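You operate a simulated robot arm through the tools that you are given. There is no shell and no other tool. Be economical: measure what you need, move in short steps, check, and stop when the job is done.

The job below is to be done with a simulated two-armed robot. You get a single attempt, and the scene is never put back.

## Task
Pin the first brake hanger to its fork, then pin the block in the holder; latch both pins.

It is judged by the outcome, as a careful person would: the job done as asked, and still so three seconds after it is handed in. It fails if anything else is knocked over, pushed out of place, dropped, spilled or broken.

## Robot
Two 7-joint arms with three-finger grippers on one trunk, on a base that drives. Base frame: it is fixed to the floor where the robot stands at the start and does not move with it; the origin is under the middle of the robot, x ahead of it, y to its left, z up. Lengths are in mm, angles in rad, forces in N, time in s.
The left shoulder is at the start at [70, 146, 1166], the right one opposite. With the tool pointing down near the work surface each hand reaches from about 300 to 680 mm from the robot's upright axis, wherever it stands, measured 20 degrees to its own side. Places, roughly: block [1250, 250, 1000]; block latch [1200, 100, 1000]; block pin [1200, 200, 1100]; far left stay nut [1400, -2800, 1200]; far right stay nut [1400, -3500, 1200]; first brake hanger [1300, 0, 1400]; first brake pin [1200, -100, 900]; first pin latch [1300, -200, 800]; inner left stay nut [1400, -2900, 1200]; inner right stay nut [1400, -3400, 1200]; last red lever [1400, -3300, 1100]; last wing nut [1400, -3500, 1100]; left bar latch [1400, -700, 1300]; middle red lever [1400, -1200, 1100]; middle wing nut [1400, -1400, 1100]; right bar latch [1400, -1300, 1300]. Payload 2.2 kg a hand.
The TCP of each hand is the grasp point between the finger pads, 28 mm short of the fingertips. In the tool frame z runs along the fingers and y along their closing line. The gripper opens to 102 mm. The gripper's body begins 71 mm behind the TCP.
Orientation is that of the tool frame in the base frame, as a unit quaternion [w, x, y, z]. With the fingers straight down and closing along the base's y, the tool's x points along the base's -x, its y along +y and its z along -z.

## Interface
- The arms move only by the tool send_rows. It takes "left_steps", "right_steps" or both (then of equal length, played together; a hand with none holds still); each is a list of rows, each a list of 3 entries, a list of its own where there are three numbers: the shift along the tool's x, y, z in mm, then the turn, a rotation vector about the tool's x, y, z in rad, then the finger opening in mm, from 0 to 102. In form: [[[dx, dy, dz], [rx, ry, rz], gripper], ...]. A call has 1 to 12 rows; each row shifts and turns the commanded pose from where the row before left it, along the tool's axes as they then stand. A row lasts 0.2 s, in which the tool goes at most 50 mm and 0.15 rad; a call with a longer step from one row to the next is refused whole, and so is a gripper value outside its range. Where a pose cannot be reached the arm comes as near as it can. A force on the tool above 50 N (or 10 N above the force at the start of the call, whichever is more), or a blocked arm, ends the call early, and 0.2 s more pass. Each finger halts on what it meets, pressing with about 33 N; the grip force reading is that of the motor and also rises with nothing between the fingers. The clock runs only during rows and for 0.2 s after the last one: add rows that do not move to give the fingers time. The reply holds the time, the measured pose of the TCP, the force on the tool along the base axes, the opening and the grip force, in the units named above and with some noise, with the torque about the TCP (base axes, N m) and any sound that the robot's microphone picked up.
- Cameras (640 x 400 px; columns grow to the right, rows downward): "scene" is now at [143.1, -20.7, 1427.7]; the picture's right is [-0.20, -0.98, 0.00], its down [-0.24, 0.05, -0.97] and it looks along [0.95, -0.20, -0.24] (base axes); focal length 265 px, centre (320, 200). "left" rides on the left gripper at [72, 38, -86] in its tool frame; the picture's right is [-0.46, 0.89, 0.00], its down [-0.60, -0.32, -0.73] and it looks along [-0.65, -0.34, 0.68] (tool axes); focal length 256 px, centre (320, 200). "right" rides on the right gripper at [69, 44, -86] in its tool frame; the picture's right is [-0.53, 0.85, 0.00], its down [-0.58, -0.36, -0.73] and it looks along [-0.62, -0.39, 0.68] (tool axes); focal length 256 px, centre (320, 200). There is no depth. A picture from a camera that has moved, and an enlarged one, comes with that camera's place and axes in the base frame and with its lens.
- grab_frame(camera): a new picture of that camera. It takes no simulated time.
- lift_body(by): slides the trunk up (or, below 0, down) by that many mm; the arms and the scene camera ride with it, the base frame stays. It gives what a move gives, with no picture.
- drive_base(legs): drives the robot by 1 to 6 legs, each [ahead, left, turn to the left] in mm, mm and rad, along the robot's own axes; the way and the turn of a leg run together, so that a leg with both is an arc; at most 1500 mm and 3.142 rad a leg. The arms and the cameras ride along, it lands a little off, and it stops where it bumps. It gives what a move gives.
- pan_tilt(pan, tilt): turns the head with the scene camera to pan (to the left, within 1.501 rad either way) and tilt (down, from -0.506 to 1.204), counted from straight ahead of the robot. It gives what a move gives.
- zoom(camera, box): a new picture of the part [left, top, right, bottom] of that camera's present view, enlarged. It takes no simulated time.
- sign_off(): hands the job in; it is judged then, once.

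Go step by step. Nothing tells you exact positions but the pictures and the camera data: compare them with the known pose of the tool, close in by small moves and look again before you grip or let go. The budget is 120 turns and 92 pictures, counting those below and the enlarged ones. Unless the task says otherwise, let go and move clear before handing in, and close with one line.

The tools are called after "Request:" as name(argument=value, ...) on one line, values as JSON. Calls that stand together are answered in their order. send_rows: Moves the arms, as the interface text tells. Its arguments: {"type":"object","properties":{"left_steps":{"type":"array"},"right_steps":{"type":"array"}},"required":[]} The other tools are called the same way: lift_body (by) slides the trunk up or down; drive_base (legs) drives the base; pan_tilt (pan, tilt) turns the head that bears the scene camera; grab_frame (camera) takes a picture; zoom (camera, box) takes an enlarged picture of a part of a camera's view; sign_off () hands the job in.

At the start:

```text
t: 0.0
left_tcp_pos: [536.5, 174.3, 1274.8]
left_ee_rot: [0.0, -0.001, 1.0, 0.0]
left_force: [-0.1, 0.4, -0.2]
left_torque: [0.0, 0.01, 0.01]
left_finger_gap: 101.8
left_grip_force: 0.0
right_tcp_pos: [416.4, -234.3, 1300.6]
right_ee_rot: [0.0, 0.0, 1.0, 0.0]
right_force: [0.4, -0.5, 0.2]
right_torque: [0.02, 0.01, 0.01]
right_finger_gap: 101.8
right_grip_force: 0.1
trunk travel left (down, up): [-703.0, 237.0]
robot x, y, heading: [-1.4, -1.9, 0.006]
head pan, tilt: [-0.206, 0.246]
```

scene: 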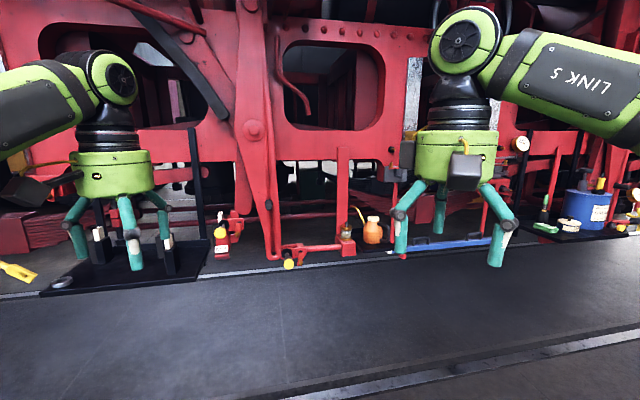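
right: 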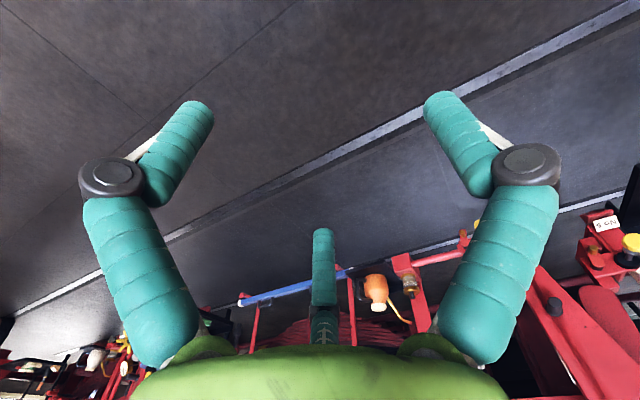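
left: 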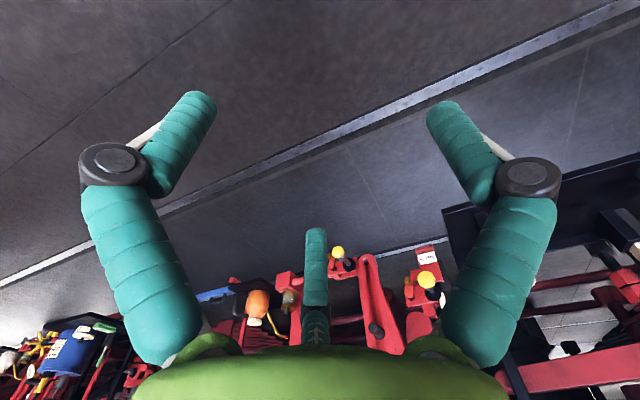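

I see the red underframe ahead with several levers and pins; I take the first brake hanger to be near [1300,0,1400] and the block holder to its left. I will look closer at that part of the scene first.

Request:
zoom(camera="scene", box=[180, 130, 420, 280])

Request:
pan_tilt(pan=0.1, tilt=0.2)

```text
2.67 times, centred on (300, 205) of scene
camera zoom: at [143.1, -20.7, 1427.7], right [-0.2, -0.98, 0.0], down [-0.24, 0.05, -0.97], along [0.95, -0.2, -0.24], focal length 706 px, centre (373, 187)
```

zoom: 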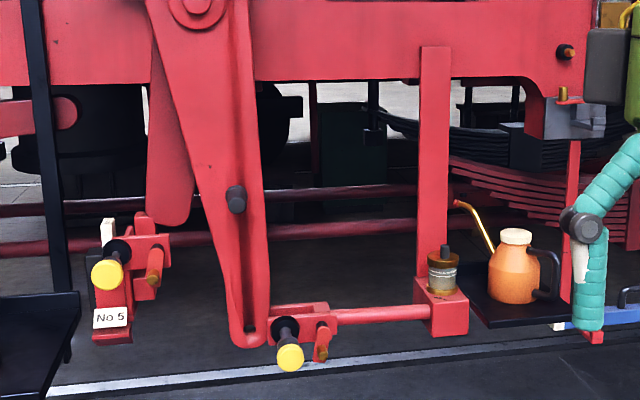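

```text
t: 0.8
left_tcp_pos: [535.9, 174.0, 1275.9]
left_ee_rot: [0.0, 0.0, 1.0, 0.0]
left_force: [-0.5, 0.4, -0.3]
left_torque: [0.0, -0.01, 0.0]
left_finger_gap: 102.1
left_grip_force: 0.0
right_tcp_pos: [416.0, -235.1, 1300.9]
right_ee_rot: [0.0, 0.001, 1.0, 0.0]
right_force: [-0.3, 0.0, -0.9]
right_torque: [0.0, 0.01, 0.01]
right_finger_gap: 101.9
right_grip_force: 0.0
trunk travel left (down, up): [-703.0, 237.0]
robot x, y, heading: [4.0, -2.6, 0.002]
head pan, tilt: [0.099, 0.201]
```

The yellow-headed pins, with brass latches, are in the No 5 holder and at the hanger's lower end. I will drive a little nearer and lower the view to see them well.

Request:
drive_base(legs=[[300, 0, 0]])

Request:
pan_tilt(pan=0.1, tilt=0.5)

Request:
grab_frame(camera="scene")

```text
t: 2.8
left_tcp_pos: [823.6, 171.4, 1277.3]
left_ee_rot: [0.002, 0.002, 1.0, -0.001]
left_force: [-0.6, -0.5, 0.3]
left_torque: [-0.01, -0.03, 0.0]
left_finger_gap: 102.0
left_grip_force: 0.1
right_tcp_pos: [699.8, -238.0, 1300.2]
right_ee_rot: [0.0, 0.002, 1.0, 0.0]
right_force: [-0.7, 0.2, 0.5]
right_torque: [0.0, -0.03, -0.03]
right_finger_gap: 102.0
right_grip_force: 0.1
trunk travel left (down, up): [-703.0, 237.0]
robot x, y, heading: [287.8, 1.1, -0.004]
head pan, tilt: [0.099, 0.201]
```

```text
t: 3.6
left_tcp_pos: [825.4, 170.2, 1276.5]
left_ee_rot: [-0.001, 0.002, 1.0, 0.0]
left_force: [-0.3, -0.5, 0.3]
left_torque: [0.0, 0.03, -0.01]
left_finger_gap: 101.5
left_grip_force: 0.1
right_tcp_pos: [702.8, -236.6, 1299.6]
right_ee_rot: [0.0, 0.003, 1.0, 0.0]
right_force: [0.5, 0.2, 0.6]
right_torque: [0.03, -0.01, -0.04]
right_finger_gap: 102.1
right_grip_force: 0.2
trunk travel left (down, up): [-703.0, 237.0]
robot x, y, heading: [287.3, -3.8, -0.007]
head pan, tilt: [0.099, 0.499]
```

```text
87 pictures are left
camera scene: at [430.9, 6.2, 1404.3], right [0.09, -1.0, 0.0], down [-0.48, -0.05, -0.88], along [0.87, 0.08, -0.48], focal length 265 px, centre (320, 200)
```

scene: 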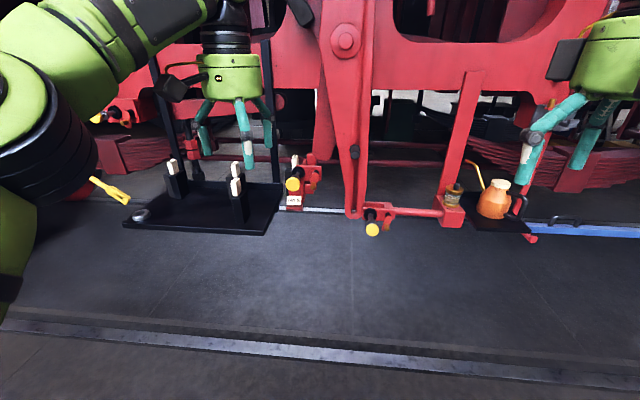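

Request:
zoom(camera="scene", box=[270, 130, 430, 250])

Request:
zoom(camera="scene", box=[80, 130, 320, 250])

```text
3.33 times, centred on (350, 190) of scene
camera zoom: at [430.9, 6.2, 1404.3], right [0.09, -1.0, 0.0], down [-0.48, -0.05, -0.88], along [0.87, 0.08, -0.48], focal length 883 px, centre (220, 233)
```

zoom: 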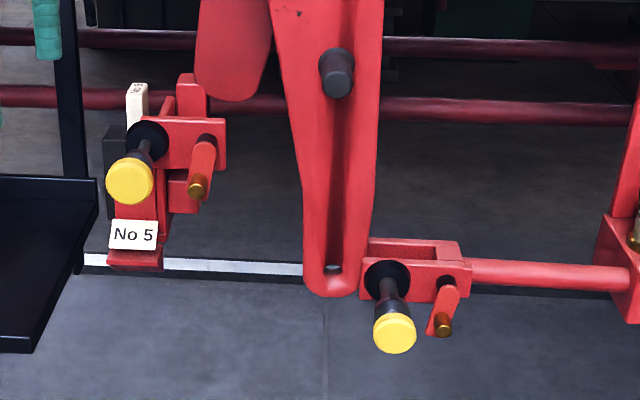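

```text
2.67 times, centred on (200, 190) of scene
camera zoom: at [430.9, 6.2, 1404.3], right [0.09, -1.0, 0.0], down [-0.48, -0.05, -0.88], along [0.87, 0.08, -0.48], focal length 706 px, centre (640, 227)
```

zoom: 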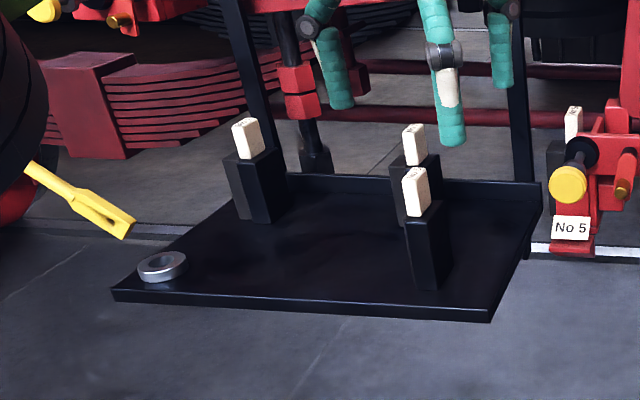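

Request:
zoom(camera="scene", box=[155, 145, 255, 208])

Request:
zoom(camera="scene", box=[280, 145, 340, 215])

```text
6.35 times, centred on (205, 176) of scene
camera zoom: at [430.9, 6.2, 1404.3], right [0.09, -1.0, 0.0], down [-0.48, -0.05, -0.88], along [0.87, 0.08, -0.48], focal length 1682 px, centre (1050, 349)
```

zoom: 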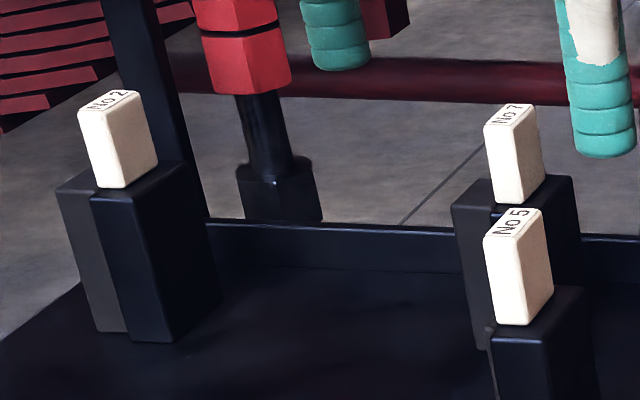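

```text
5.71 times, centred on (310, 180) of scene
camera zoom: at [430.9, 6.2, 1404.3], right [0.09, -1.0, 0.0], down [-0.48, -0.05, -0.88], along [0.87, 0.08, -0.48], focal length 1514 px, centre (377, 314)
```

zoom: 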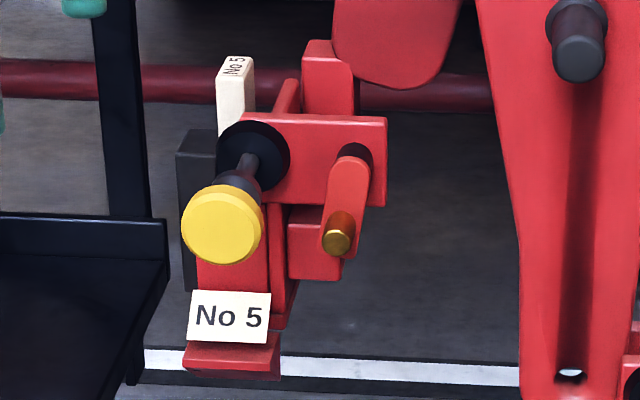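

A No 5 block already sits in the No 5 holder, and the hanger's eye is about 60 mm left of its fork. I will look at the other pinned example on the left to see what latched looks like.

Request:
pan_tilt(pan=0.75, tilt=0.35)

Request:
grab_frame(camera="scene")

```text
t: 4.6
left_tcp_pos: [824.9, 170.6, 1275.7]
left_ee_rot: [0.0, 0.002, 1.0, -0.001]
left_force: [0.0, -0.1, -0.4]
left_torque: [0.0, 0.0, -0.02]
left_finger_gap: 101.9
left_grip_force: 0.1
right_tcp_pos: [702.5, -236.8, 1300.9]
right_ee_rot: [0.0, 0.003, 1.0, -0.001]
right_force: [-0.4, 0.3, 0.7]
right_torque: [-0.03, 0.0, 0.0]
right_finger_gap: 102.1
right_grip_force: 0.1
trunk travel left (down, up): [-703.0, 237.0]
robot x, y, heading: [289.4, 0.6, -0.003]
head pan, tilt: [0.75, 0.351]
```

```text
82 pictures are left
camera scene: at [408.0, 60.6, 1418.0], right [0.68, -0.73, 0.0], down [-0.25, -0.23, -0.94], along [0.69, 0.64, -0.34], focal length 265 px, centre (320, 200)
```

scene: 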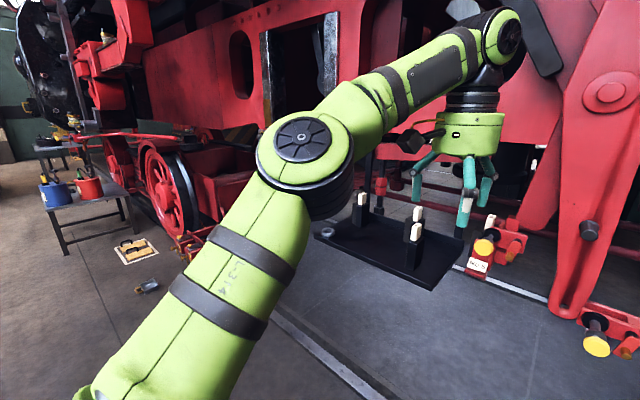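

Request:
pan_tilt(pan=-0.7, tilt=0.35)

Request:
grab_frame(camera="scene")

Request:
zoom(camera="scene", box=[0, 150, 240, 300])

```text
t: 6.2
left_tcp_pos: [826.1, 171.4, 1275.4]
left_ee_rot: [0.001, 0.002, 1.0, 0.0]
left_force: [0.3, 0.0, 0.0]
left_torque: [-0.01, 0.0, -0.01]
left_finger_gap: 102.0
left_grip_force: 0.1
right_tcp_pos: [701.1, -236.1, 1300.2]
right_ee_rot: [-0.001, 0.001, 1.0, 0.0]
right_force: [0.0, 0.6, -0.1]
right_torque: [0.01, 0.0, -0.03]
right_finger_gap: 101.9
right_grip_force: 0.2
trunk travel left (down, up): [-703.0, 237.0]
robot x, y, heading: [288.7, 3.4, -0.006]
head pan, tilt: [-0.7, 0.351]
```

```text
81 pictures are left
camera scene: at [410.5, -62.7, 1418.0], right [-0.65, -0.76, 0.0], down [-0.26, 0.22, -0.94], along [0.72, -0.61, -0.34], focal length 265 px, centre (320, 200)
```

scene: 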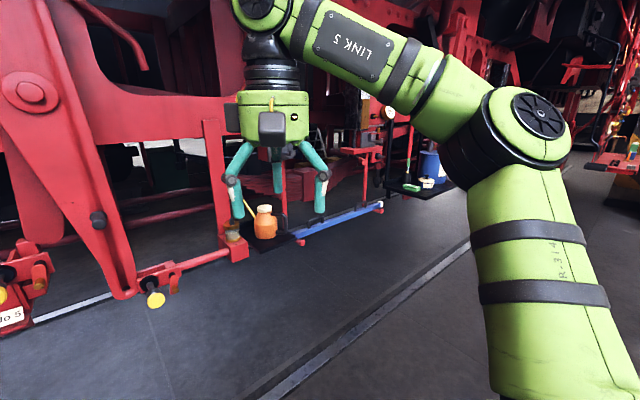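

```text
2.67 times, centred on (120, 225) of scene
camera zoom: at [410.5, -62.7, 1418.0], right [-0.65, -0.76, 0.0], down [-0.26, 0.22, -0.94], along [0.72, -0.61, -0.34], focal length 706 px, centre (853, 133)
```

zoom: 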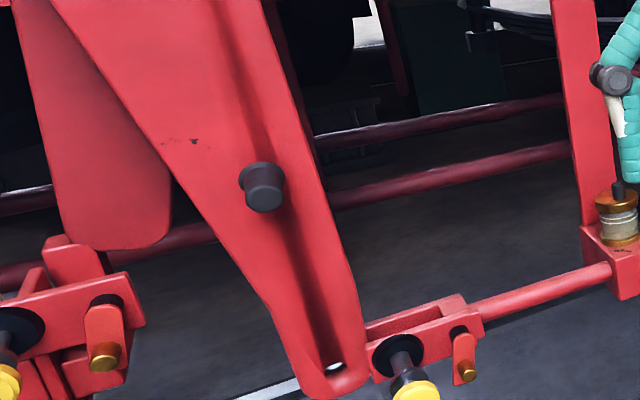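

The hanger hole is at about [1275,-45,905] and the fork hole at about [1250,-100,903]. I will now bring both hands to point forwards (fingers along +x).

Request:
send_rows(left_steps=[[[0, 0, 0], [0, -0.1428, 0], 100], [[0, 0, 0], [0, -0.1428, 0], 100], [[0, 0, 0], [0, -0.1428, 0], 100], [[0, 0, 0], [0, -0.1428, 0], 100], [[0, 0, 0], [0, -0.1428, 0], 100], [[0, 0, 0], [0, -0.1428, 0], 100], [[0, 0, 0], [0, -0.1428, 0], 100], [[0, 0, 0], [0, -0.1428, 0], 100], [[0, 0, 0], [0, -0.1428, 0], 100], [[0, 0, 0], [0, -0.1428, 0], 100], [[0, 0, 0], [0, -0.1428, 0], 100]], right_steps=[[[0, 0, 0], [0, -0.1428, 0], 100], [[0, 0, 0], [0, -0.1428, 0], 100], [[0, 0, 0], [0, -0.1428, 0], 100], [[0, 0, 0], [0, -0.1428, 0], 100], [[0, 0, 0], [0, -0.1428, 0], 100], [[0, 0, 0], [0, -0.1428, 0], 100], [[0, 0, 0], [0, -0.1428, 0], 100], [[0, 0, 0], [0, -0.1428, 0], 100], [[0, 0, 0], [0, -0.1428, 0], 100], [[0, 0, 0], [0, -0.1428, 0], 100], [[0, 0, 0], [0, -0.1428, 0], 100]])

```text
t: 8.6
left_tcp_pos: [826.6, 170.1, 1275.8]
left_ee_rot: [0.708, 0.001, 0.706, -0.002]
left_force: [0.1, 0.9, 0.3]
left_torque: [0.0, -0.01, 0.0]
left_finger_gap: 100.1
left_grip_force: 0.1
right_tcp_pos: [733.1, -242.9, 1334.7]
right_ee_rot: [0.707, 0.002, 0.707, -0.002]
right_force: [-0.3, 0.1, -0.4]
right_torque: [-0.03, -0.01, 0.01]
right_finger_gap: 100.0
right_grip_force: 0.1
right hand out of reach, approached as far as the arm can: row 10, 11
trunk travel left (down, up): [-703.0, 237.0]
robot x, y, heading: [289.9, 1.4, -0.008]
head pan, tilt: [-0.7, 0.351]
```

Request:
send_rows(left_steps=[[[0, 0, 0], [0, 0, 0.15], 100], [[0, 0, 0], [0, 0, 0.15], 100], [[0, 0, 0], [0, 0, 0.15], 100], [[0, 0, 0], [0, 0, 0.15], 100], [[0, 0, 0], [0, 0, 0.15], 100], [[0, 0, 0], [0, 0, 0.15], 100], [[0, 0, 0], [0, 0, 0.15], 100], [[0, 0, 0], [0, 0, 0.15], 100], [[0, 0, 0], [0, 0, 0.15], 100], [[0, 0, 0], [0, 0, 0.15], 100], [[0, 0, 0], [0, 0, 0.0708], 100]], right_steps=[[[0, 0, 40], [0, 0, 0], 100], [[0, 0, 40], [0, 0, -0.15], 100], [[0, 0, 0], [0, 0, -0.15], 100], [[0, 0, 0], [0, 0, -0.15], 100], [[0, 0, 0], [0, 0, -0.15], 100], [[0, 0, 0], [0, 0, -0.15], 100], [[0, 0, 0], [0, 0, -0.15], 100], [[0, 0, 0], [0, 0, -0.15], 100], [[0, 0, 0], [0, 0, -0.15], 100], [[0, 0, 0], [0, 0, -0.15], 100], [[0, 0, 0], [0, 0, -0.15], 100]])

```text
t: 11.0
left_tcp_pos: [823.9, 170.3, 1276.6]
left_ee_rot: [0.502, 0.5, 0.499, 0.499]
left_force: [0.1, -0.4, -0.7]
left_torque: [0.02, -0.02, -0.02]
left_finger_gap: 100.0
left_grip_force: 0.0
right_tcp_pos: [810.0, -242.6, 1336.2]
right_ee_rot: [0.516, -0.481, 0.518, -0.483]
right_force: [-0.3, -0.4, -0.6]
right_torque: [0.02, 0.02, -0.02]
right_finger_gap: 100.1
right_grip_force: 0.1
trunk travel left (down, up): [-703.0, 237.0]
robot x, y, heading: [289.4, 0.4, -0.005]
head pan, tilt: [-0.7, 0.351]
```

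Both rolls are going well; I continue to bring the cameras above the hands.

Request:
send_rows(left_steps=[[[0, 0, 0], [0, 0, 0.15], 100], [[0, 0, 0], [0, 0, 0.15], 100], [[0, 0, 0], [0, 0, 0.15], 100], [[0, 0, 0], [0, 0, 0.15], 100], [[0, 0, 0], [0, 0, 0.15], 100], [[0, 0, 0], [0, 0, 0.15], 100], [[0, 0, 0], [0, 0, 0.15], 100], [[0, 0, 0], [0, 0, 0.15], 100], [[0, 0, 0], [0, 0, 0.15], 100], [[0, 0, 0], [0, 0, 0.15], 100], [[0, 0, 0], [0, 0, 0.0708], 100]], right_steps=[[[0, 0, 0], [0, 0, -0.15], 100], [[0, 0, 0], [0, 0, -0.15], 100], [[0, 0, 0], [0, 0, -0.15], 100], [[0, 0, 0], [0, 0, -0.15], 100], [[0, 0, 0], [0, 0, -0.15], 100], [[0, 0, 0], [0, 0, -0.15], 100], [[0, 0, 0], [0, 0, -0.15], 100], [[0, 0, 0], [0, 0, -0.15], 100], [[0, 0, 0], [0, 0, -0.15], 100], [[0, 0, 0], [0, 0, -0.15], 100], [[0, 0, 0], [0, 0, -0.1416], 100]])

Request:
pan_tilt(pan=0, tilt=0.45)

Request:
grab_frame(camera="scene")

Request:
grab_frame(camera="left")

```text
t: 13.4
left_tcp_pos: [824.1, 170.7, 1276.2]
left_ee_rot: [0.005, 0.706, 0.003, 0.708]
left_force: [0.0, -0.1, 1.0]
left_torque: [-0.04, -0.01, -0.02]
left_finger_gap: 100.2
left_grip_force: 0.1
right_tcp_pos: [762.5, -75.0, 1186.9]
right_ee_rot: [-0.083, 0.706, -0.092, 0.697]
right_force: [0.1, 0.1, -0.5]
right_torque: [0.02, 0.01, 0.01]
right_finger_gap: 99.8
right_grip_force: 0.2
right hand out of reach, approached as far as the arm can: row 1, 2, 3, 4, 5, 6, 7, 8, 9, 10, 11
trunk travel left (down, up): [-703.0, 237.0]
robot x, y, heading: [288.3, -0.8, -0.007]
head pan, tilt: [-0.7, 0.351]
stopped in row 11 (right hand): the arm was blocked; the commanded pose is now the measured one
```

```text
t: 14.5
left_tcp_pos: [824.1, 171.3, 1275.4]
left_ee_rot: [0.007, 0.707, 0.004, 0.708]
left_force: [0.5, -0.4, 0.3]
left_torque: [-0.01, -0.02, 0.02]
left_finger_gap: 100.0
left_grip_force: 0.1
right_tcp_pos: [761.9, -74.3, 1183.9]
right_ee_rot: [-0.083, 0.71, -0.092, 0.693]
right_force: [0.4, -0.3, -0.8]
right_torque: [-0.01, 0.0, -0.01]
right_finger_gap: 100.1
right_grip_force: 0.1
trunk travel left (down, up): [-703.0, 237.0]
robot x, y, heading: [284.9, 0.9, -0.007]
head pan, tilt: [0.0, 0.45]
```

```text
79 pictures are left
camera scene: at [412.3, -60.9, 1418.7], right [-0.62, -0.78, 0.0], down [-0.26, 0.21, -0.94], along [0.74, -0.59, -0.34], focal length 265 px, centre (320, 200)
```

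scene: 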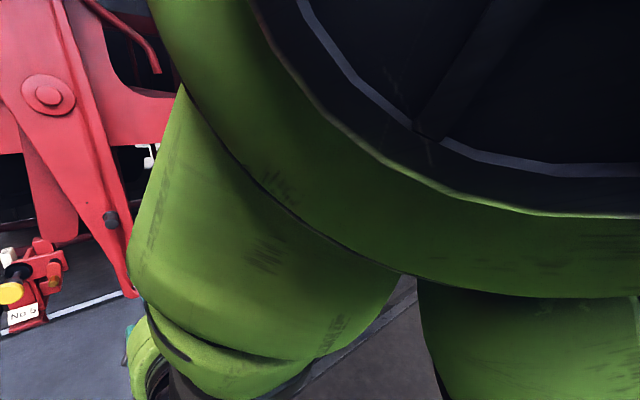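

```text
78 pictures are left
camera left: at [738.5, 134.0, 1348.7], right [0.0, -0.89, -0.45], down [-0.73, 0.31, -0.61], along [0.68, 0.33, -0.65], focal length 256 px, centre (320, 200)
```

left: 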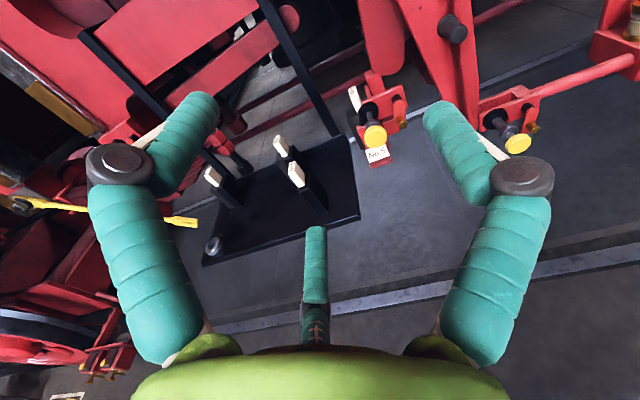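

The left hand is as wanted, but the right arm has wound itself into an awkward pose, in the head's way. I will roll the right hand back the other way.

Request:
send_rows(right_steps=[[[0, 15, 0], [0, 0, 0.15], 100], [[0, 15, 0], [0, 0, 0.15], 100], [[0, 15, 0], [0, 0, 0.15], 100], [[0, 15, 0], [0, 0, 0.15], 100], [[0, 15, 0], [0, 0, 0.15], 100], [[0, 15, 0], [0, 0, 0.15], 100], [[0, 0, 0], [0, 0, 0.15], 100], [[0, 0, 0], [0, 0, 0.15], 100], [[0, 0, 0], [0, 0, 0.15], 100], [[0, 0, 0], [0, 0, 0.15], 100], [[0, 0, 0], [0, 0, 0.15], 100], [[0, 0, 0], [0, 0, 0.15], 100]])

Request:
pan_tilt(pan=0, tilt=0.5)

Request:
grab_frame(camera="scene")

```text
t: 17.1
left_tcp_pos: [824.8, 169.8, 1276.4]
left_ee_rot: [0.006, 0.707, 0.003, 0.708]
left_force: [-0.5, -0.5, -0.2]
left_torque: [0.02, 0.02, -0.02]
left_finger_gap: 100.2
left_grip_force: 0.1
right_tcp_pos: [788.0, -128.4, 1137.6]
right_ee_rot: [0.597, -0.368, 0.61, -0.368]
right_force: [0.3, 0.2, 0.6]
right_torque: [0.01, 0.0, 0.01]
right_finger_gap: 100.1
right_grip_force: 0.1
right hand out of reach, approached as far as the arm can: row 1, 2, 3, 4, 5, 8
trunk travel left (down, up): [-703.0, 237.0]
robot x, y, heading: [286.4, -0.8, -0.002]
head pan, tilt: [0.0, 0.45]
```

```text
t: 17.7
left_tcp_pos: [825.0, 170.3, 1276.5]
left_ee_rot: [0.007, 0.707, 0.004, 0.708]
left_force: [0.4, 0.0, 0.1]
left_torque: [-0.03, 0.0, 0.01]
left_finger_gap: 100.0
left_grip_force: 0.0
right_tcp_pos: [789.3, -130.1, 1138.2]
right_ee_rot: [0.597, -0.369, 0.609, -0.368]
right_force: [-0.5, -0.4, 1.0]
right_torque: [-0.03, 0.0, -0.01]
right_finger_gap: 100.1
right_grip_force: 0.1
trunk travel left (down, up): [-703.0, 237.0]
robot x, y, heading: [287.9, -1.5, -0.003]
head pan, tilt: [0.0, 0.499]
```

```text
77 pictures are left
camera scene: at [430.5, -2.9, 1404.3], right [0.0, -1.0, 0.0], down [-0.48, 0.0, -0.88], along [0.88, 0.0, -0.48], focal length 265 px, centre (320, 200)
```

scene: 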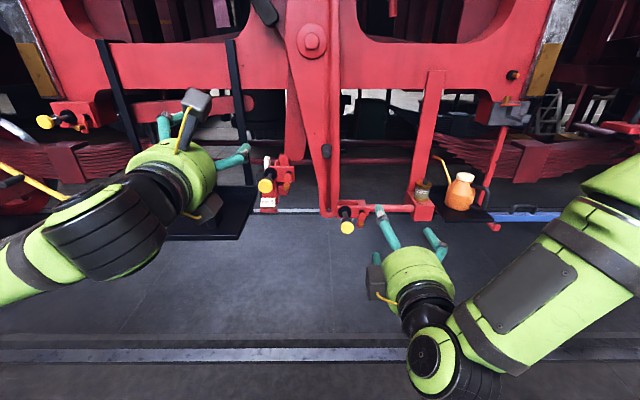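

Clear view now: left hand is ready; right hand is on its side, which suits pushing the pin. I will drive closer, a little right, and lower the trunk.

Request:
drive_base(legs=[[0, -70, 0], [300, 0, 0]])

Request:
lift_body(by=-130)

Request:
grab_frame(camera="scene")

Request:
grab_frame(camera="left")

Request:
grab_frame(camera="right")

```text
t: 20.4
left_tcp_pos: [1119.1, 107.0, 1277.3]
left_ee_rot: [0.002, 0.706, 0.007, 0.708]
left_force: [-0.2, -0.8, -0.6]
left_torque: [0.02, 0.01, 0.02]
left_finger_gap: 100.1
left_grip_force: 0.0
right_tcp_pos: [1087.3, -192.8, 1138.0]
right_ee_rot: [0.6, -0.371, 0.607, -0.365]
right_force: [-0.5, 0.0, -0.8]
right_torque: [0.0, 0.02, 0.02]
right_finger_gap: 100.0
right_grip_force: 0.0
trunk travel left (down, up): [-703.0, 237.0]
robot x, y, heading: [587.9, -69.1, 0.007]
head pan, tilt: [0.0, 0.499]
```

```text
t: 21.9
left_tcp_pos: [1121.3, 106.9, 1146.0]
left_ee_rot: [0.001, 0.706, 0.008, 0.708]
left_force: [1.5, 0.2, 0.6]
left_torque: [0.0, 0.01, 0.03]
left_finger_gap: 100.0
left_grip_force: 0.1
right_tcp_pos: [1088.5, -193.1, 1007.3]
right_ee_rot: [0.6, -0.371, 0.607, -0.367]
right_force: [-0.5, -0.4, 0.6]
right_torque: [0.0, 0.01, -0.05]
right_finger_gap: 100.1
right_grip_force: 0.0
trunk travel left (down, up): [-573.0, 367.0]
robot x, y, heading: [583.7, -68.7, 0.008]
head pan, tilt: [0.0, 0.499]
```

```text
76 pictures are left
camera scene: at [728.4, -70.9, 1274.4], right [0.01, -1.0, 0.0], down [-0.48, 0.0, -0.88], along [0.88, 0.01, -0.48], focal length 265 px, centre (320, 200)
```

scene: 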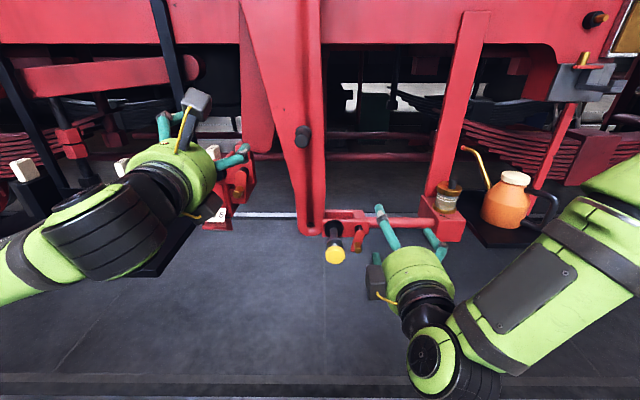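

```text
75 pictures are left
camera left: at [1034.7, 69.7, 1218.9], right [0.01, -0.89, -0.45], down [-0.73, 0.3, -0.61], along [0.68, 0.34, -0.65], focal length 256 px, centre (320, 200)
```

left: 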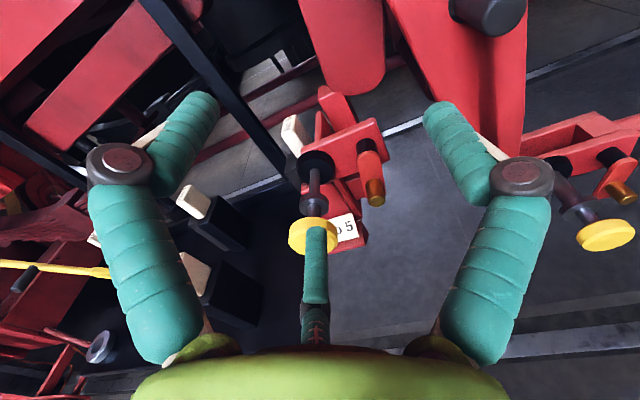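

```text
74 pictures are left
camera right: at [999.8, -235.4, 940.3], right [-0.01, 0.86, -0.51], down [-0.72, 0.35, 0.6], along [0.69, 0.37, 0.62], focal length 256 px, centre (320, 200)
```

right: 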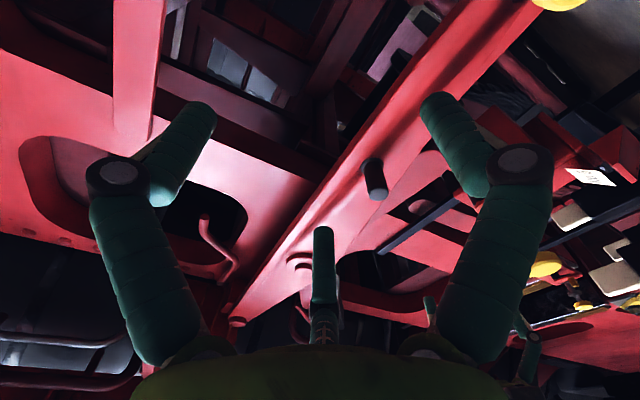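

The right camera looks up from below; I will try rolling the right hand the other way round to get its camera above, from a spot a bit further right.

Request:
send_rows(right_steps=[[[0, 0, 0], [0, 0, 0.15], 100], [[0, 0, 0], [0, 0, 0.15], 100], [[0, 0, 0], [0, 0, 0.15], 100], [[0, 0, 0], [0, 0, 0.15], 100], [[0, 0, 0], [0, 0, 0.15], 100], [[0, 0, 0], [0, 0, 0.15], 100], [[0, 0, 0], [0, 0, 0.15], 100], [[0, 0, 0], [0, 0, 0.15], 100], [[0, 0, 0], [0, 0, 0.15], 100], [[0, 0, 0], [0, 0, 0.15], 100], [[0, 0, 0], [0, 0, 0.15], 100], [[0, 0, 0], [0, 0, 0.15], 100]])

Request:
send_rows(right_steps=[[[0, 0, 0], [0, 0, 0.15], 100], [[0, 0, 0], [0, 0, 0.15], 100], [[0, 0, 0], [0, 0, 0.15], 100], [[0, 0, 0], [0, 0, 0.15], 100], [[0, 0, 0], [0, 0, 0.15], 100], [[0, 0, 0], [0, 0, 0.15], 100], [[0, 0, 0], [0, 0, 0.15], 100], [[0, 0, 0], [0, 0, 0.15], 100]])

Request:
grab_frame(camera="scene")

```text
t: 24.5
left_tcp_pos: [1119.7, 108.0, 1146.1]
left_ee_rot: [0.002, 0.707, 0.007, 0.708]
left_force: [-0.2, 0.1, -0.2]
left_torque: [0.01, -0.03, 0.0]
left_finger_gap: 100.0
left_grip_force: 0.1
right_tcp_pos: [1087.1, -194.0, 1007.4]
right_ee_rot: [0.659, 0.246, 0.668, 0.243]
right_force: [0.3, 0.5, 0.0]
right_torque: [0.03, 0.0, 0.03]
right_finger_gap: 100.1
right_grip_force: 0.0
trunk travel left (down, up): [-573.0, 367.0]
robot x, y, heading: [587.5, -69.4, 0.009]
head pan, tilt: [0.0, 0.499]
```

```text
t: 26.3
left_tcp_pos: [1120.6, 106.2, 1145.9]
left_ee_rot: [0.002, 0.706, 0.007, 0.708]
left_force: [-0.3, 1.3, 0.1]
left_torque: [-0.01, 0.0, 0.0]
left_finger_gap: 100.0
left_grip_force: 0.0
right_tcp_pos: [1087.4, -194.0, 1007.2]
right_ee_rot: [0.407, 0.58, 0.413, 0.573]
right_force: [-0.5, 0.4, -0.1]
right_torque: [-0.04, 0.0, -0.02]
right_finger_gap: 100.2
right_grip_force: 0.1
trunk travel left (down, up): [-573.0, 367.0]
robot x, y, heading: [585.6, -69.9, 0.007]
head pan, tilt: [0.0, 0.499]
```

```text
73 pictures are left
camera scene: at [728.7, -70.8, 1274.3], right [0.01, -1.0, 0.0], down [-0.48, 0.0, -0.88], along [0.88, 0.01, -0.48], focal length 265 px, centre (320, 200)
```

scene: 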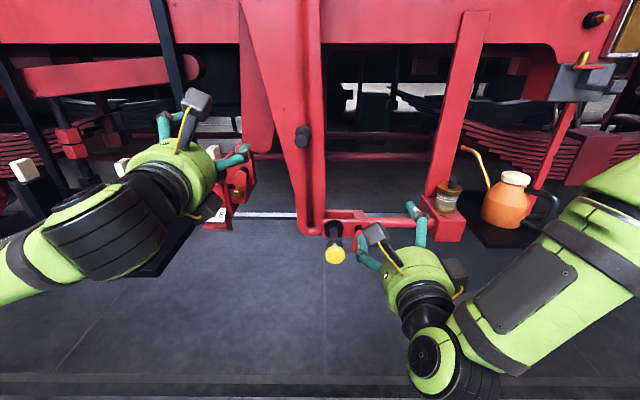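

That works nicely; finishing the roll.

Request:
send_rows(right_steps=[[[0, 0, 0], [0, 0, 0.137], 100], [[0, 0, 0], [0, 0, 0.137], 100], [[0, 0, 0], [0, 0, 0.137], 100], [[0, 0, 0], [0, 0, 0.137], 100], [[0, 0, 0], [0, 0, 0.137], 100], [[0, 0, 0], [0, 0, 0.137], 100], [[0, 0, 0], [0, 0, 0.137], 100], [[0, 0, 0], [0, 0, 0.137], 100], [[0, 0, 0], [0, 0, 0.137], 60]])

Request:
grab_frame(camera="right")

Request:
zoom(camera="scene", box=[270, 110, 430, 270])

```text
t: 28.3
left_tcp_pos: [1119.8, 106.8, 1146.6]
left_ee_rot: [0.004, 0.706, 0.007, 0.708]
left_force: [-0.2, 0.6, 0.0]
left_torque: [0.01, 0.01, -0.02]
left_finger_gap: 99.9
left_grip_force: 0.0
right_tcp_pos: [1087.2, -192.1, 1009.0]
right_ee_rot: [0.001, 0.712, 0.002, 0.702]
right_force: [0.7, -0.7, -0.6]
right_torque: [0.01, -0.01, 0.0]
right_finger_gap: 60.1
right_grip_force: 0.1
trunk travel left (down, up): [-573.0, 367.0]
robot x, y, heading: [587.8, -67.3, 0.007]
head pan, tilt: [0.0, 0.499]
```

```text
72 pictures are left
camera right: at [1001.6, -237.2, 1079.6], right [-0.01, -0.85, -0.53], down [-0.74, 0.36, -0.57], along [0.67, 0.39, -0.63], focal length 256 px, centre (320, 200)
```

right: 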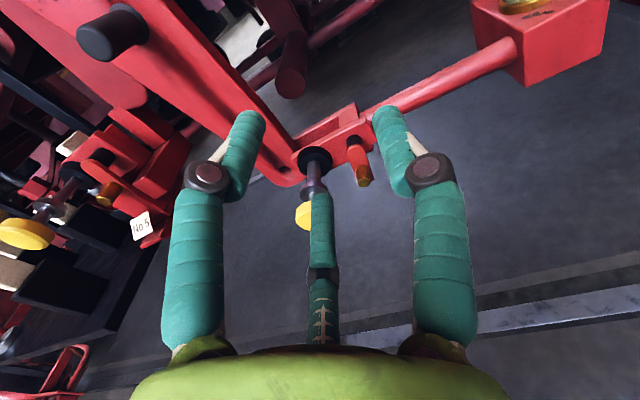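

```text
2.50 times, centred on (350, 190) of scene
camera zoom: at [728.6, -70.8, 1274.3], right [0.01, -1.0, 0.0], down [-0.48, 0.0, -0.88], along [0.88, 0.01, -0.48], focal length 662 px, centre (245, 225)
```

zoom: 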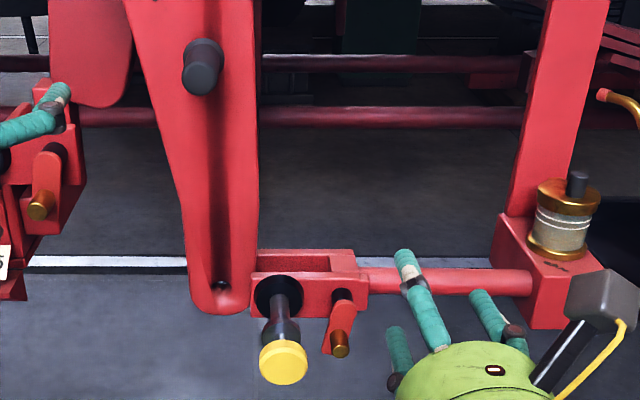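

Combining the views, I take the hanger peg's end to be at about [1255,-30,1122], the brake pin knob at [1199,-100,875] and its latch handle at [1258,-161,842]. I bring the left hand in front of the peg.

Request:
send_rows(left_steps=[[[-6, 35, 0], [0, 0, 0], 90], [[-6, 35, 0], [0, 0, 0], 80], [[-6, 35, 0], [0, 0, 0], 70], [[-6, 32, 0], [0, 0, 0], 70], [[0, 0, 0], [0, 0, 0], 70]])

Request:
drive_base(legs=[[60, 0, 0]])

Request:
grab_frame(camera="left")

Request:
grab_frame(camera="scene")

```text
t: 29.5
left_tcp_pos: [1120.1, -26.4, 1125.4]
left_ee_rot: [0.003, 0.706, 0.008, 0.708]
left_force: [-1.0, 0.1, -0.8]
left_torque: [0.03, 0.02, 0.02]
left_finger_gap: 69.9
left_grip_force: 0.0
right_tcp_pos: [1087.0, -193.4, 1009.0]
right_ee_rot: [0.002, 0.712, 0.003, 0.703]
right_force: [-0.2, 0.4, -0.4]
right_torque: [0.0, 0.0, 0.01]
right_finger_gap: 60.3
right_grip_force: 0.0
trunk travel left (down, up): [-573.0, 367.0]
robot x, y, heading: [585.6, -70.4, 0.007]
head pan, tilt: [0.0, 0.499]
```

```text
t: 30.5
left_tcp_pos: [1179.1, -27.5, 1125.7]
left_ee_rot: [0.003, 0.706, 0.006, 0.708]
left_force: [0.2, 0.7, -0.3]
left_torque: [-0.05, -0.03, 0.02]
left_finger_gap: 70.3
left_grip_force: 0.0
right_tcp_pos: [1147.1, -191.5, 1009.2]
right_ee_rot: [0.001, 0.711, 0.003, 0.703]
right_force: [0.6, 0.0, -0.8]
right_torque: [0.04, -0.02, 0.02]
right_finger_gap: 60.1
right_grip_force: 0.0
trunk travel left (down, up): [-573.0, 367.0]
robot x, y, heading: [644.9, -70.4, 0.006]
head pan, tilt: [0.0, 0.499]
```

```text
70 pictures are left
camera left: at [1093.9, -64.3, 1197.7], right [0.01, -0.89, -0.45], down [-0.73, 0.3, -0.61], along [0.68, 0.34, -0.65], focal length 256 px, centre (320, 200)
```

left: 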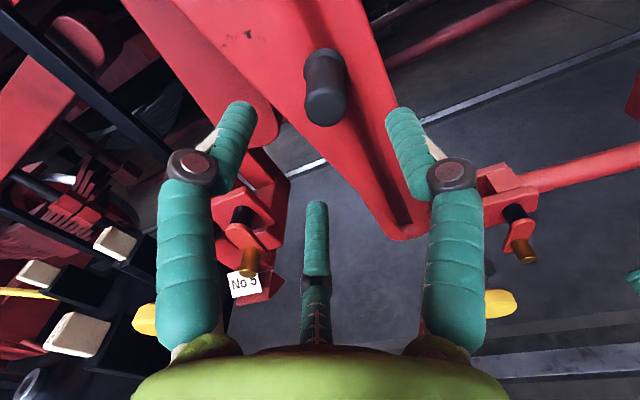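

```text
69 pictures are left
camera scene: at [787.8, -70.3, 1274.4], right [0.01, -1.0, 0.0], down [-0.48, 0.0, -0.88], along [0.88, 0.01, -0.48], focal length 265 px, centre (320, 200)
```

scene: 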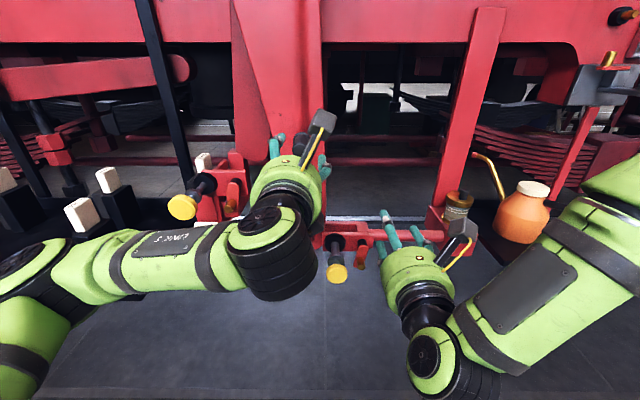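

The peg is straight ahead of the left hand. I advance over it.

Request:
send_rows(left_steps=[[[0, 0, 20], [0, 0, 0], 70], [[0, 0, 20], [0, 0, 0], 70], [[0, 0, 20], [0, 0, 0], 70], [[0, 0, 12], [0, 0, 0], 70]])

Request:
grab_frame(camera="left")

```text
t: 31.5
left_tcp_pos: [1251.7, -26.1, 1126.3]
left_ee_rot: [0.003, 0.706, 0.008, 0.708]
left_force: [-0.8, 0.4, 0.2]
left_torque: [-0.03, -0.03, 0.0]
left_finger_gap: 69.7
left_grip_force: 0.1
right_tcp_pos: [1147.7, -192.6, 1007.5]
right_ee_rot: [0.001, 0.712, 0.004, 0.702]
right_force: [0.4, 0.5, 0.9]
right_torque: [0.02, 0.01, -0.02]
right_finger_gap: 60.0
right_grip_force: 0.1
trunk travel left (down, up): [-573.0, 367.0]
robot x, y, heading: [645.0, -70.7, 0.008]
head pan, tilt: [0.0, 0.499]
```

```text
68 pictures are left
camera left: at [1166.0, -63.6, 1199.2], right [0.01, -0.89, -0.45], down [-0.73, 0.3, -0.61], along [0.68, 0.34, -0.65], focal length 256 px, centre (320, 200)
```

left: 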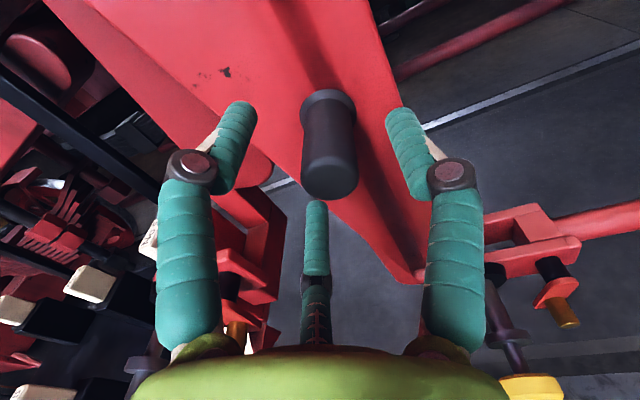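

Request:
send_rows(left_steps=[[[0, 3, 8], [0, 0, 0], 70], [[0, 0, 0], [0, 0, 0], 40], [[0, 0, 0], [0, 0, 0], 20], [[0, 0, 0], [0, 0, 0], 10], [[0, 0, 0], [0, 0, 0], 10]])

Request:
grab_frame(camera="left")

```text
t: 32.7
left_tcp_pos: [1261.8, -31.1, 1122.4]
left_ee_rot: [0.002, 0.71, 0.005, 0.704]
left_force: [-10.9, -1.4, -24.2]
left_torque: [0.0, 0.06, 0.34]
left_finger_gap: 30.5
left_grip_force: 44.5
right_tcp_pos: [1147.0, -193.1, 1007.1]
right_ee_rot: [0.002, 0.712, 0.003, 0.702]
right_force: [0.1, 0.0, -0.4]
right_torque: [-0.04, 0.0, 0.0]
right_finger_gap: 59.7
right_grip_force: 0.1
trunk travel left (down, up): [-573.0, 367.0]
robot x, y, heading: [643.1, -69.1, 0.006]
head pan, tilt: [0.0, 0.499]
```

```text
67 pictures are left
camera left: at [1175.9, -68.4, 1194.8], right [0.0, -0.89, -0.46], down [-0.74, 0.31, -0.6], along [0.67, 0.34, -0.66], focal length 256 px, centre (320, 200)
```

left: 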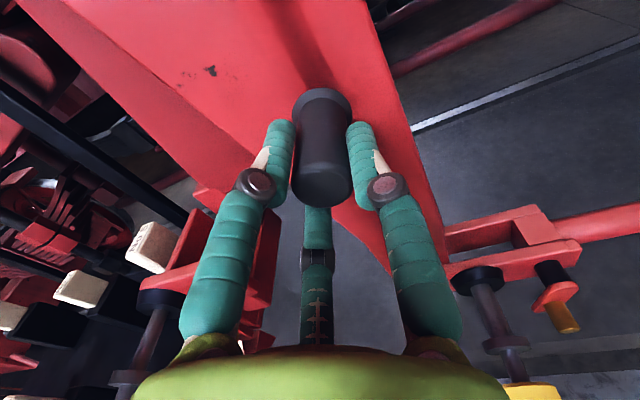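

Peg gripped (30 mm). Now I swing the hanger 25 mm toward the fork and check.

Request:
send_rows(left_steps=[[[-2, 5, 0], [0, 0, -0.015], 10], [[0, 5, 0], [0, 0, -0.015], 10], [[0, 5, 0], [0, 0, -0.015], 10], [[0, 5, 0], [0, 0, -0.015], 10], [[0, 5, 0], [0, 0, -0.015], 10], [[0, 0, 0], [0, 0, 0], 10]])

Request:
zoom(camera="scene", box=[280, 180, 400, 300])

Request:
grab_frame(camera="right")

```text
t: 34.1
left_tcp_pos: [1261.5, -54.6, 1121.4]
left_ee_rot: [0.029, 0.709, 0.033, 0.704]
left_force: [-10.7, 2.2, -22.2]
left_torque: [0.14, 0.41, 0.16]
left_finger_gap: 29.3
left_grip_force: 44.7
right_tcp_pos: [1147.9, -191.8, 1007.5]
right_ee_rot: [0.002, 0.712, 0.003, 0.702]
right_force: [0.0, -0.3, -0.6]
right_torque: [0.02, 0.0, 0.01]
right_finger_gap: 59.7
right_grip_force: 0.0
trunk travel left (down, up): [-573.0, 367.0]
robot x, y, heading: [647.9, -67.0, 0.004]
head pan, tilt: [0.0, 0.499]
```

```text
3.33 times, centred on (340, 240) of scene
camera zoom: at [788.9, -69.5, 1274.1], right [0.01, -1.0, 0.0], down [-0.48, 0.0, -0.88], along [0.88, 0.01, -0.48], focal length 883 px, centre (253, 67)
```

zoom: 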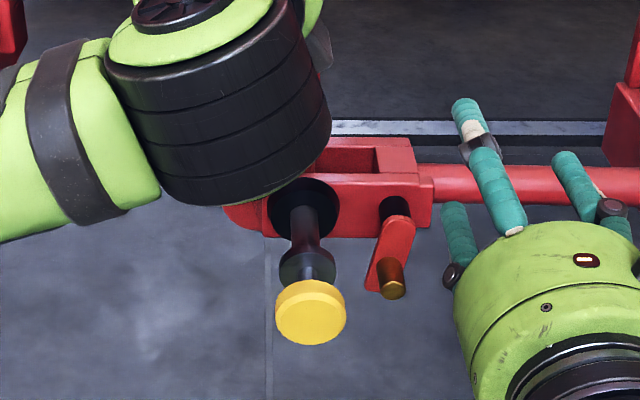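

```text
65 pictures are left
camera right: at [1061.7, -235.7, 1079.6], right [-0.01, -0.85, -0.53], down [-0.74, 0.36, -0.57], along [0.67, 0.39, -0.63], focal length 256 px, centre (320, 200)
```

right: 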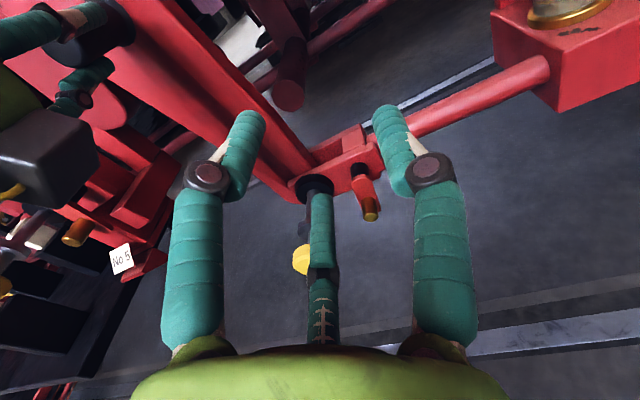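

Request:
send_rows(left_steps=[[[-3, 4, 0], [0, 0, -0.015], 10], [[0, 4, 0], [0, 0, -0.015], 10], [[0, 0, 0], [0, 0, 0], 10]], right_steps=[[[-5, -10, -20], [0, 0, 0], 30], [[-10, -10, -20], [0, 0, 0], 0], [[0, 0, 0], [0, 0, 0], 0]])

Request:
zoom(camera="right", box=[220, 80, 420, 280])

```text
t: 34.9
left_tcp_pos: [1261.2, -60.3, 1121.1]
left_ee_rot: [0.041, 0.706, 0.045, 0.706]
left_force: [-1.3, 4.6, -10.9]
left_torque: [0.1, 0.82, -0.33]
left_finger_gap: 29.2
left_grip_force: 44.7
right_tcp_pos: [1128.8, -160.4, 989.0]
right_ee_rot: [0.003, 0.712, 0.001, 0.702]
right_force: [-0.7, -0.2, 0.5]
right_torque: [0.02, 0.01, -0.01]
right_finger_gap: 2.4
right_grip_force: 30.7
right hand out of reach, approached as far as the arm can: row 1, 2
trunk travel left (down, up): [-573.0, 367.0]
robot x, y, heading: [646.2, -70.6, 0.003]
head pan, tilt: [0.0, 0.499]
```

```text
2.00 times, centred on (320, 180) of right
camera zoom: at [1043.0, -204.0, 1061.1], right [-0.01, -0.85, -0.53], down [-0.74, 0.36, -0.57], along [0.67, 0.39, -0.63], focal length 512 px, centre (320, 240)
```

zoom: 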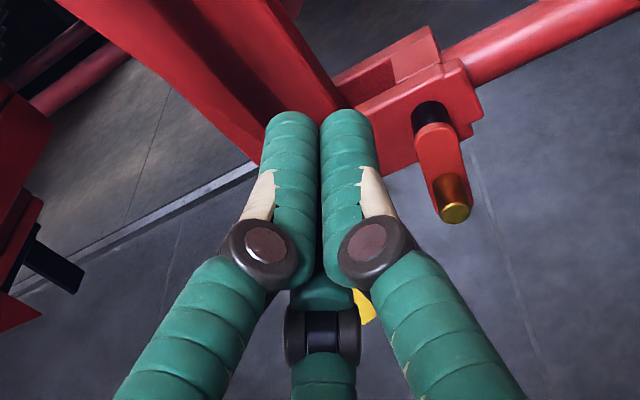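

Hanger's end is going into the fork. I bring the closed right hand in front of the pin knob.

Request:
send_rows(right_steps=[[[-25, -12, 2], [0, 0, 0], 0], [[-25, -12, 2], [0, 0, 0], 0], [[-25, -12, 2], [0, 0, 0], 0], [[-25, -12, 2], [0, 0, 0], 0], [[-14, -12, 2], [0, 0, 0], 0], [[0, 0, 0], [0, 0, 0], 0]])

Request:
zoom(camera="scene", box=[280, 180, 400, 300])

Request:
grab_frame(camera="right")

```text
t: 36.3
left_tcp_pos: [1262.6, -59.6, 1122.4]
left_ee_rot: [0.04, 0.705, 0.045, 0.706]
left_force: [0.7, 5.9, -8.8]
left_torque: [-0.05, 0.18, 0.15]
left_finger_gap: 29.1
left_grip_force: 44.7
right_tcp_pos: [1138.0, -100.5, 875.0]
right_ee_rot: [0.002, 0.712, 0.003, 0.703]
right_force: [-0.4, 0.0, -0.3]
right_torque: [0.0, -0.01, 0.0]
right_finger_gap: 2.2
right_grip_force: 31.4
trunk travel left (down, up): [-573.0, 367.0]
robot x, y, heading: [640.6, -71.1, 0.009]
head pan, tilt: [0.0, 0.499]
```

```text
3.33 times, centred on (340, 240) of scene
camera zoom: at [789.7, -68.9, 1274.1], right [0.01, -1.0, 0.0], down [-0.48, 0.0, -0.88], along [0.88, 0.01, -0.48], focal length 883 px, centre (253, 67)
```

zoom: 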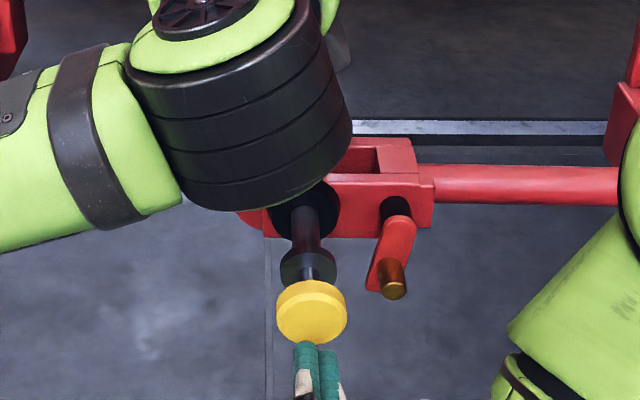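

```text
62 pictures are left
camera right: at [1052.1, -143.5, 946.1], right [-0.01, -0.85, -0.53], down [-0.74, 0.36, -0.57], along [0.67, 0.39, -0.63], focal length 256 px, centre (320, 200)
```

right: 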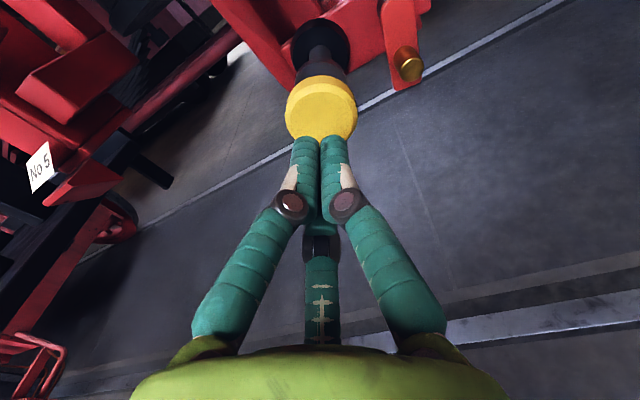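

Request:
zoom(camera="scene", box=[300, 215, 360, 255])

Request:
zoom(camera="right", box=[220, 0, 440, 140])

```text
10.00 times, centred on (330, 235) of scene
camera zoom: at [789.7, -68.9, 1274.1], right [0.01, -1.0, 0.0], down [-0.48, 0.0, -0.88], along [0.88, 0.01, -0.48], focal length 2649 px, centre (220, -150)
```

zoom: 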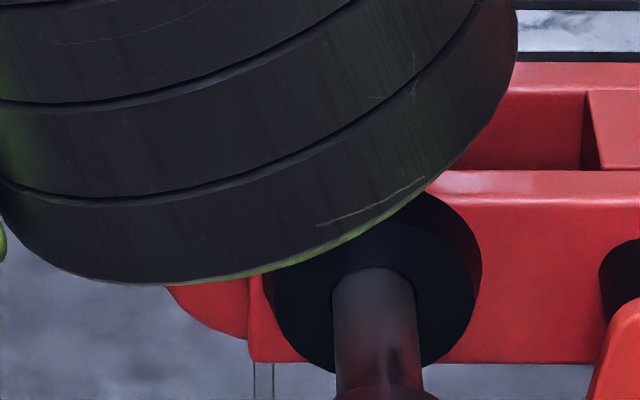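

```text
2.86 times, centred on (330, 70) of right
camera zoom: at [1052.1, -143.5, 946.1], right [-0.01, -0.85, -0.53], down [-0.74, 0.36, -0.57], along [0.67, 0.39, -0.63], focal length 731 px, centre (291, 571)
```

zoom: 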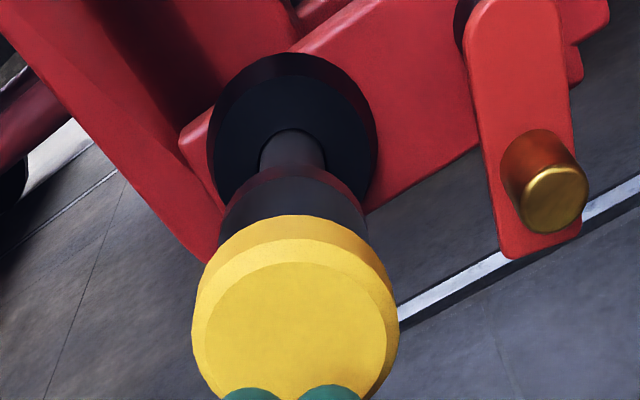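

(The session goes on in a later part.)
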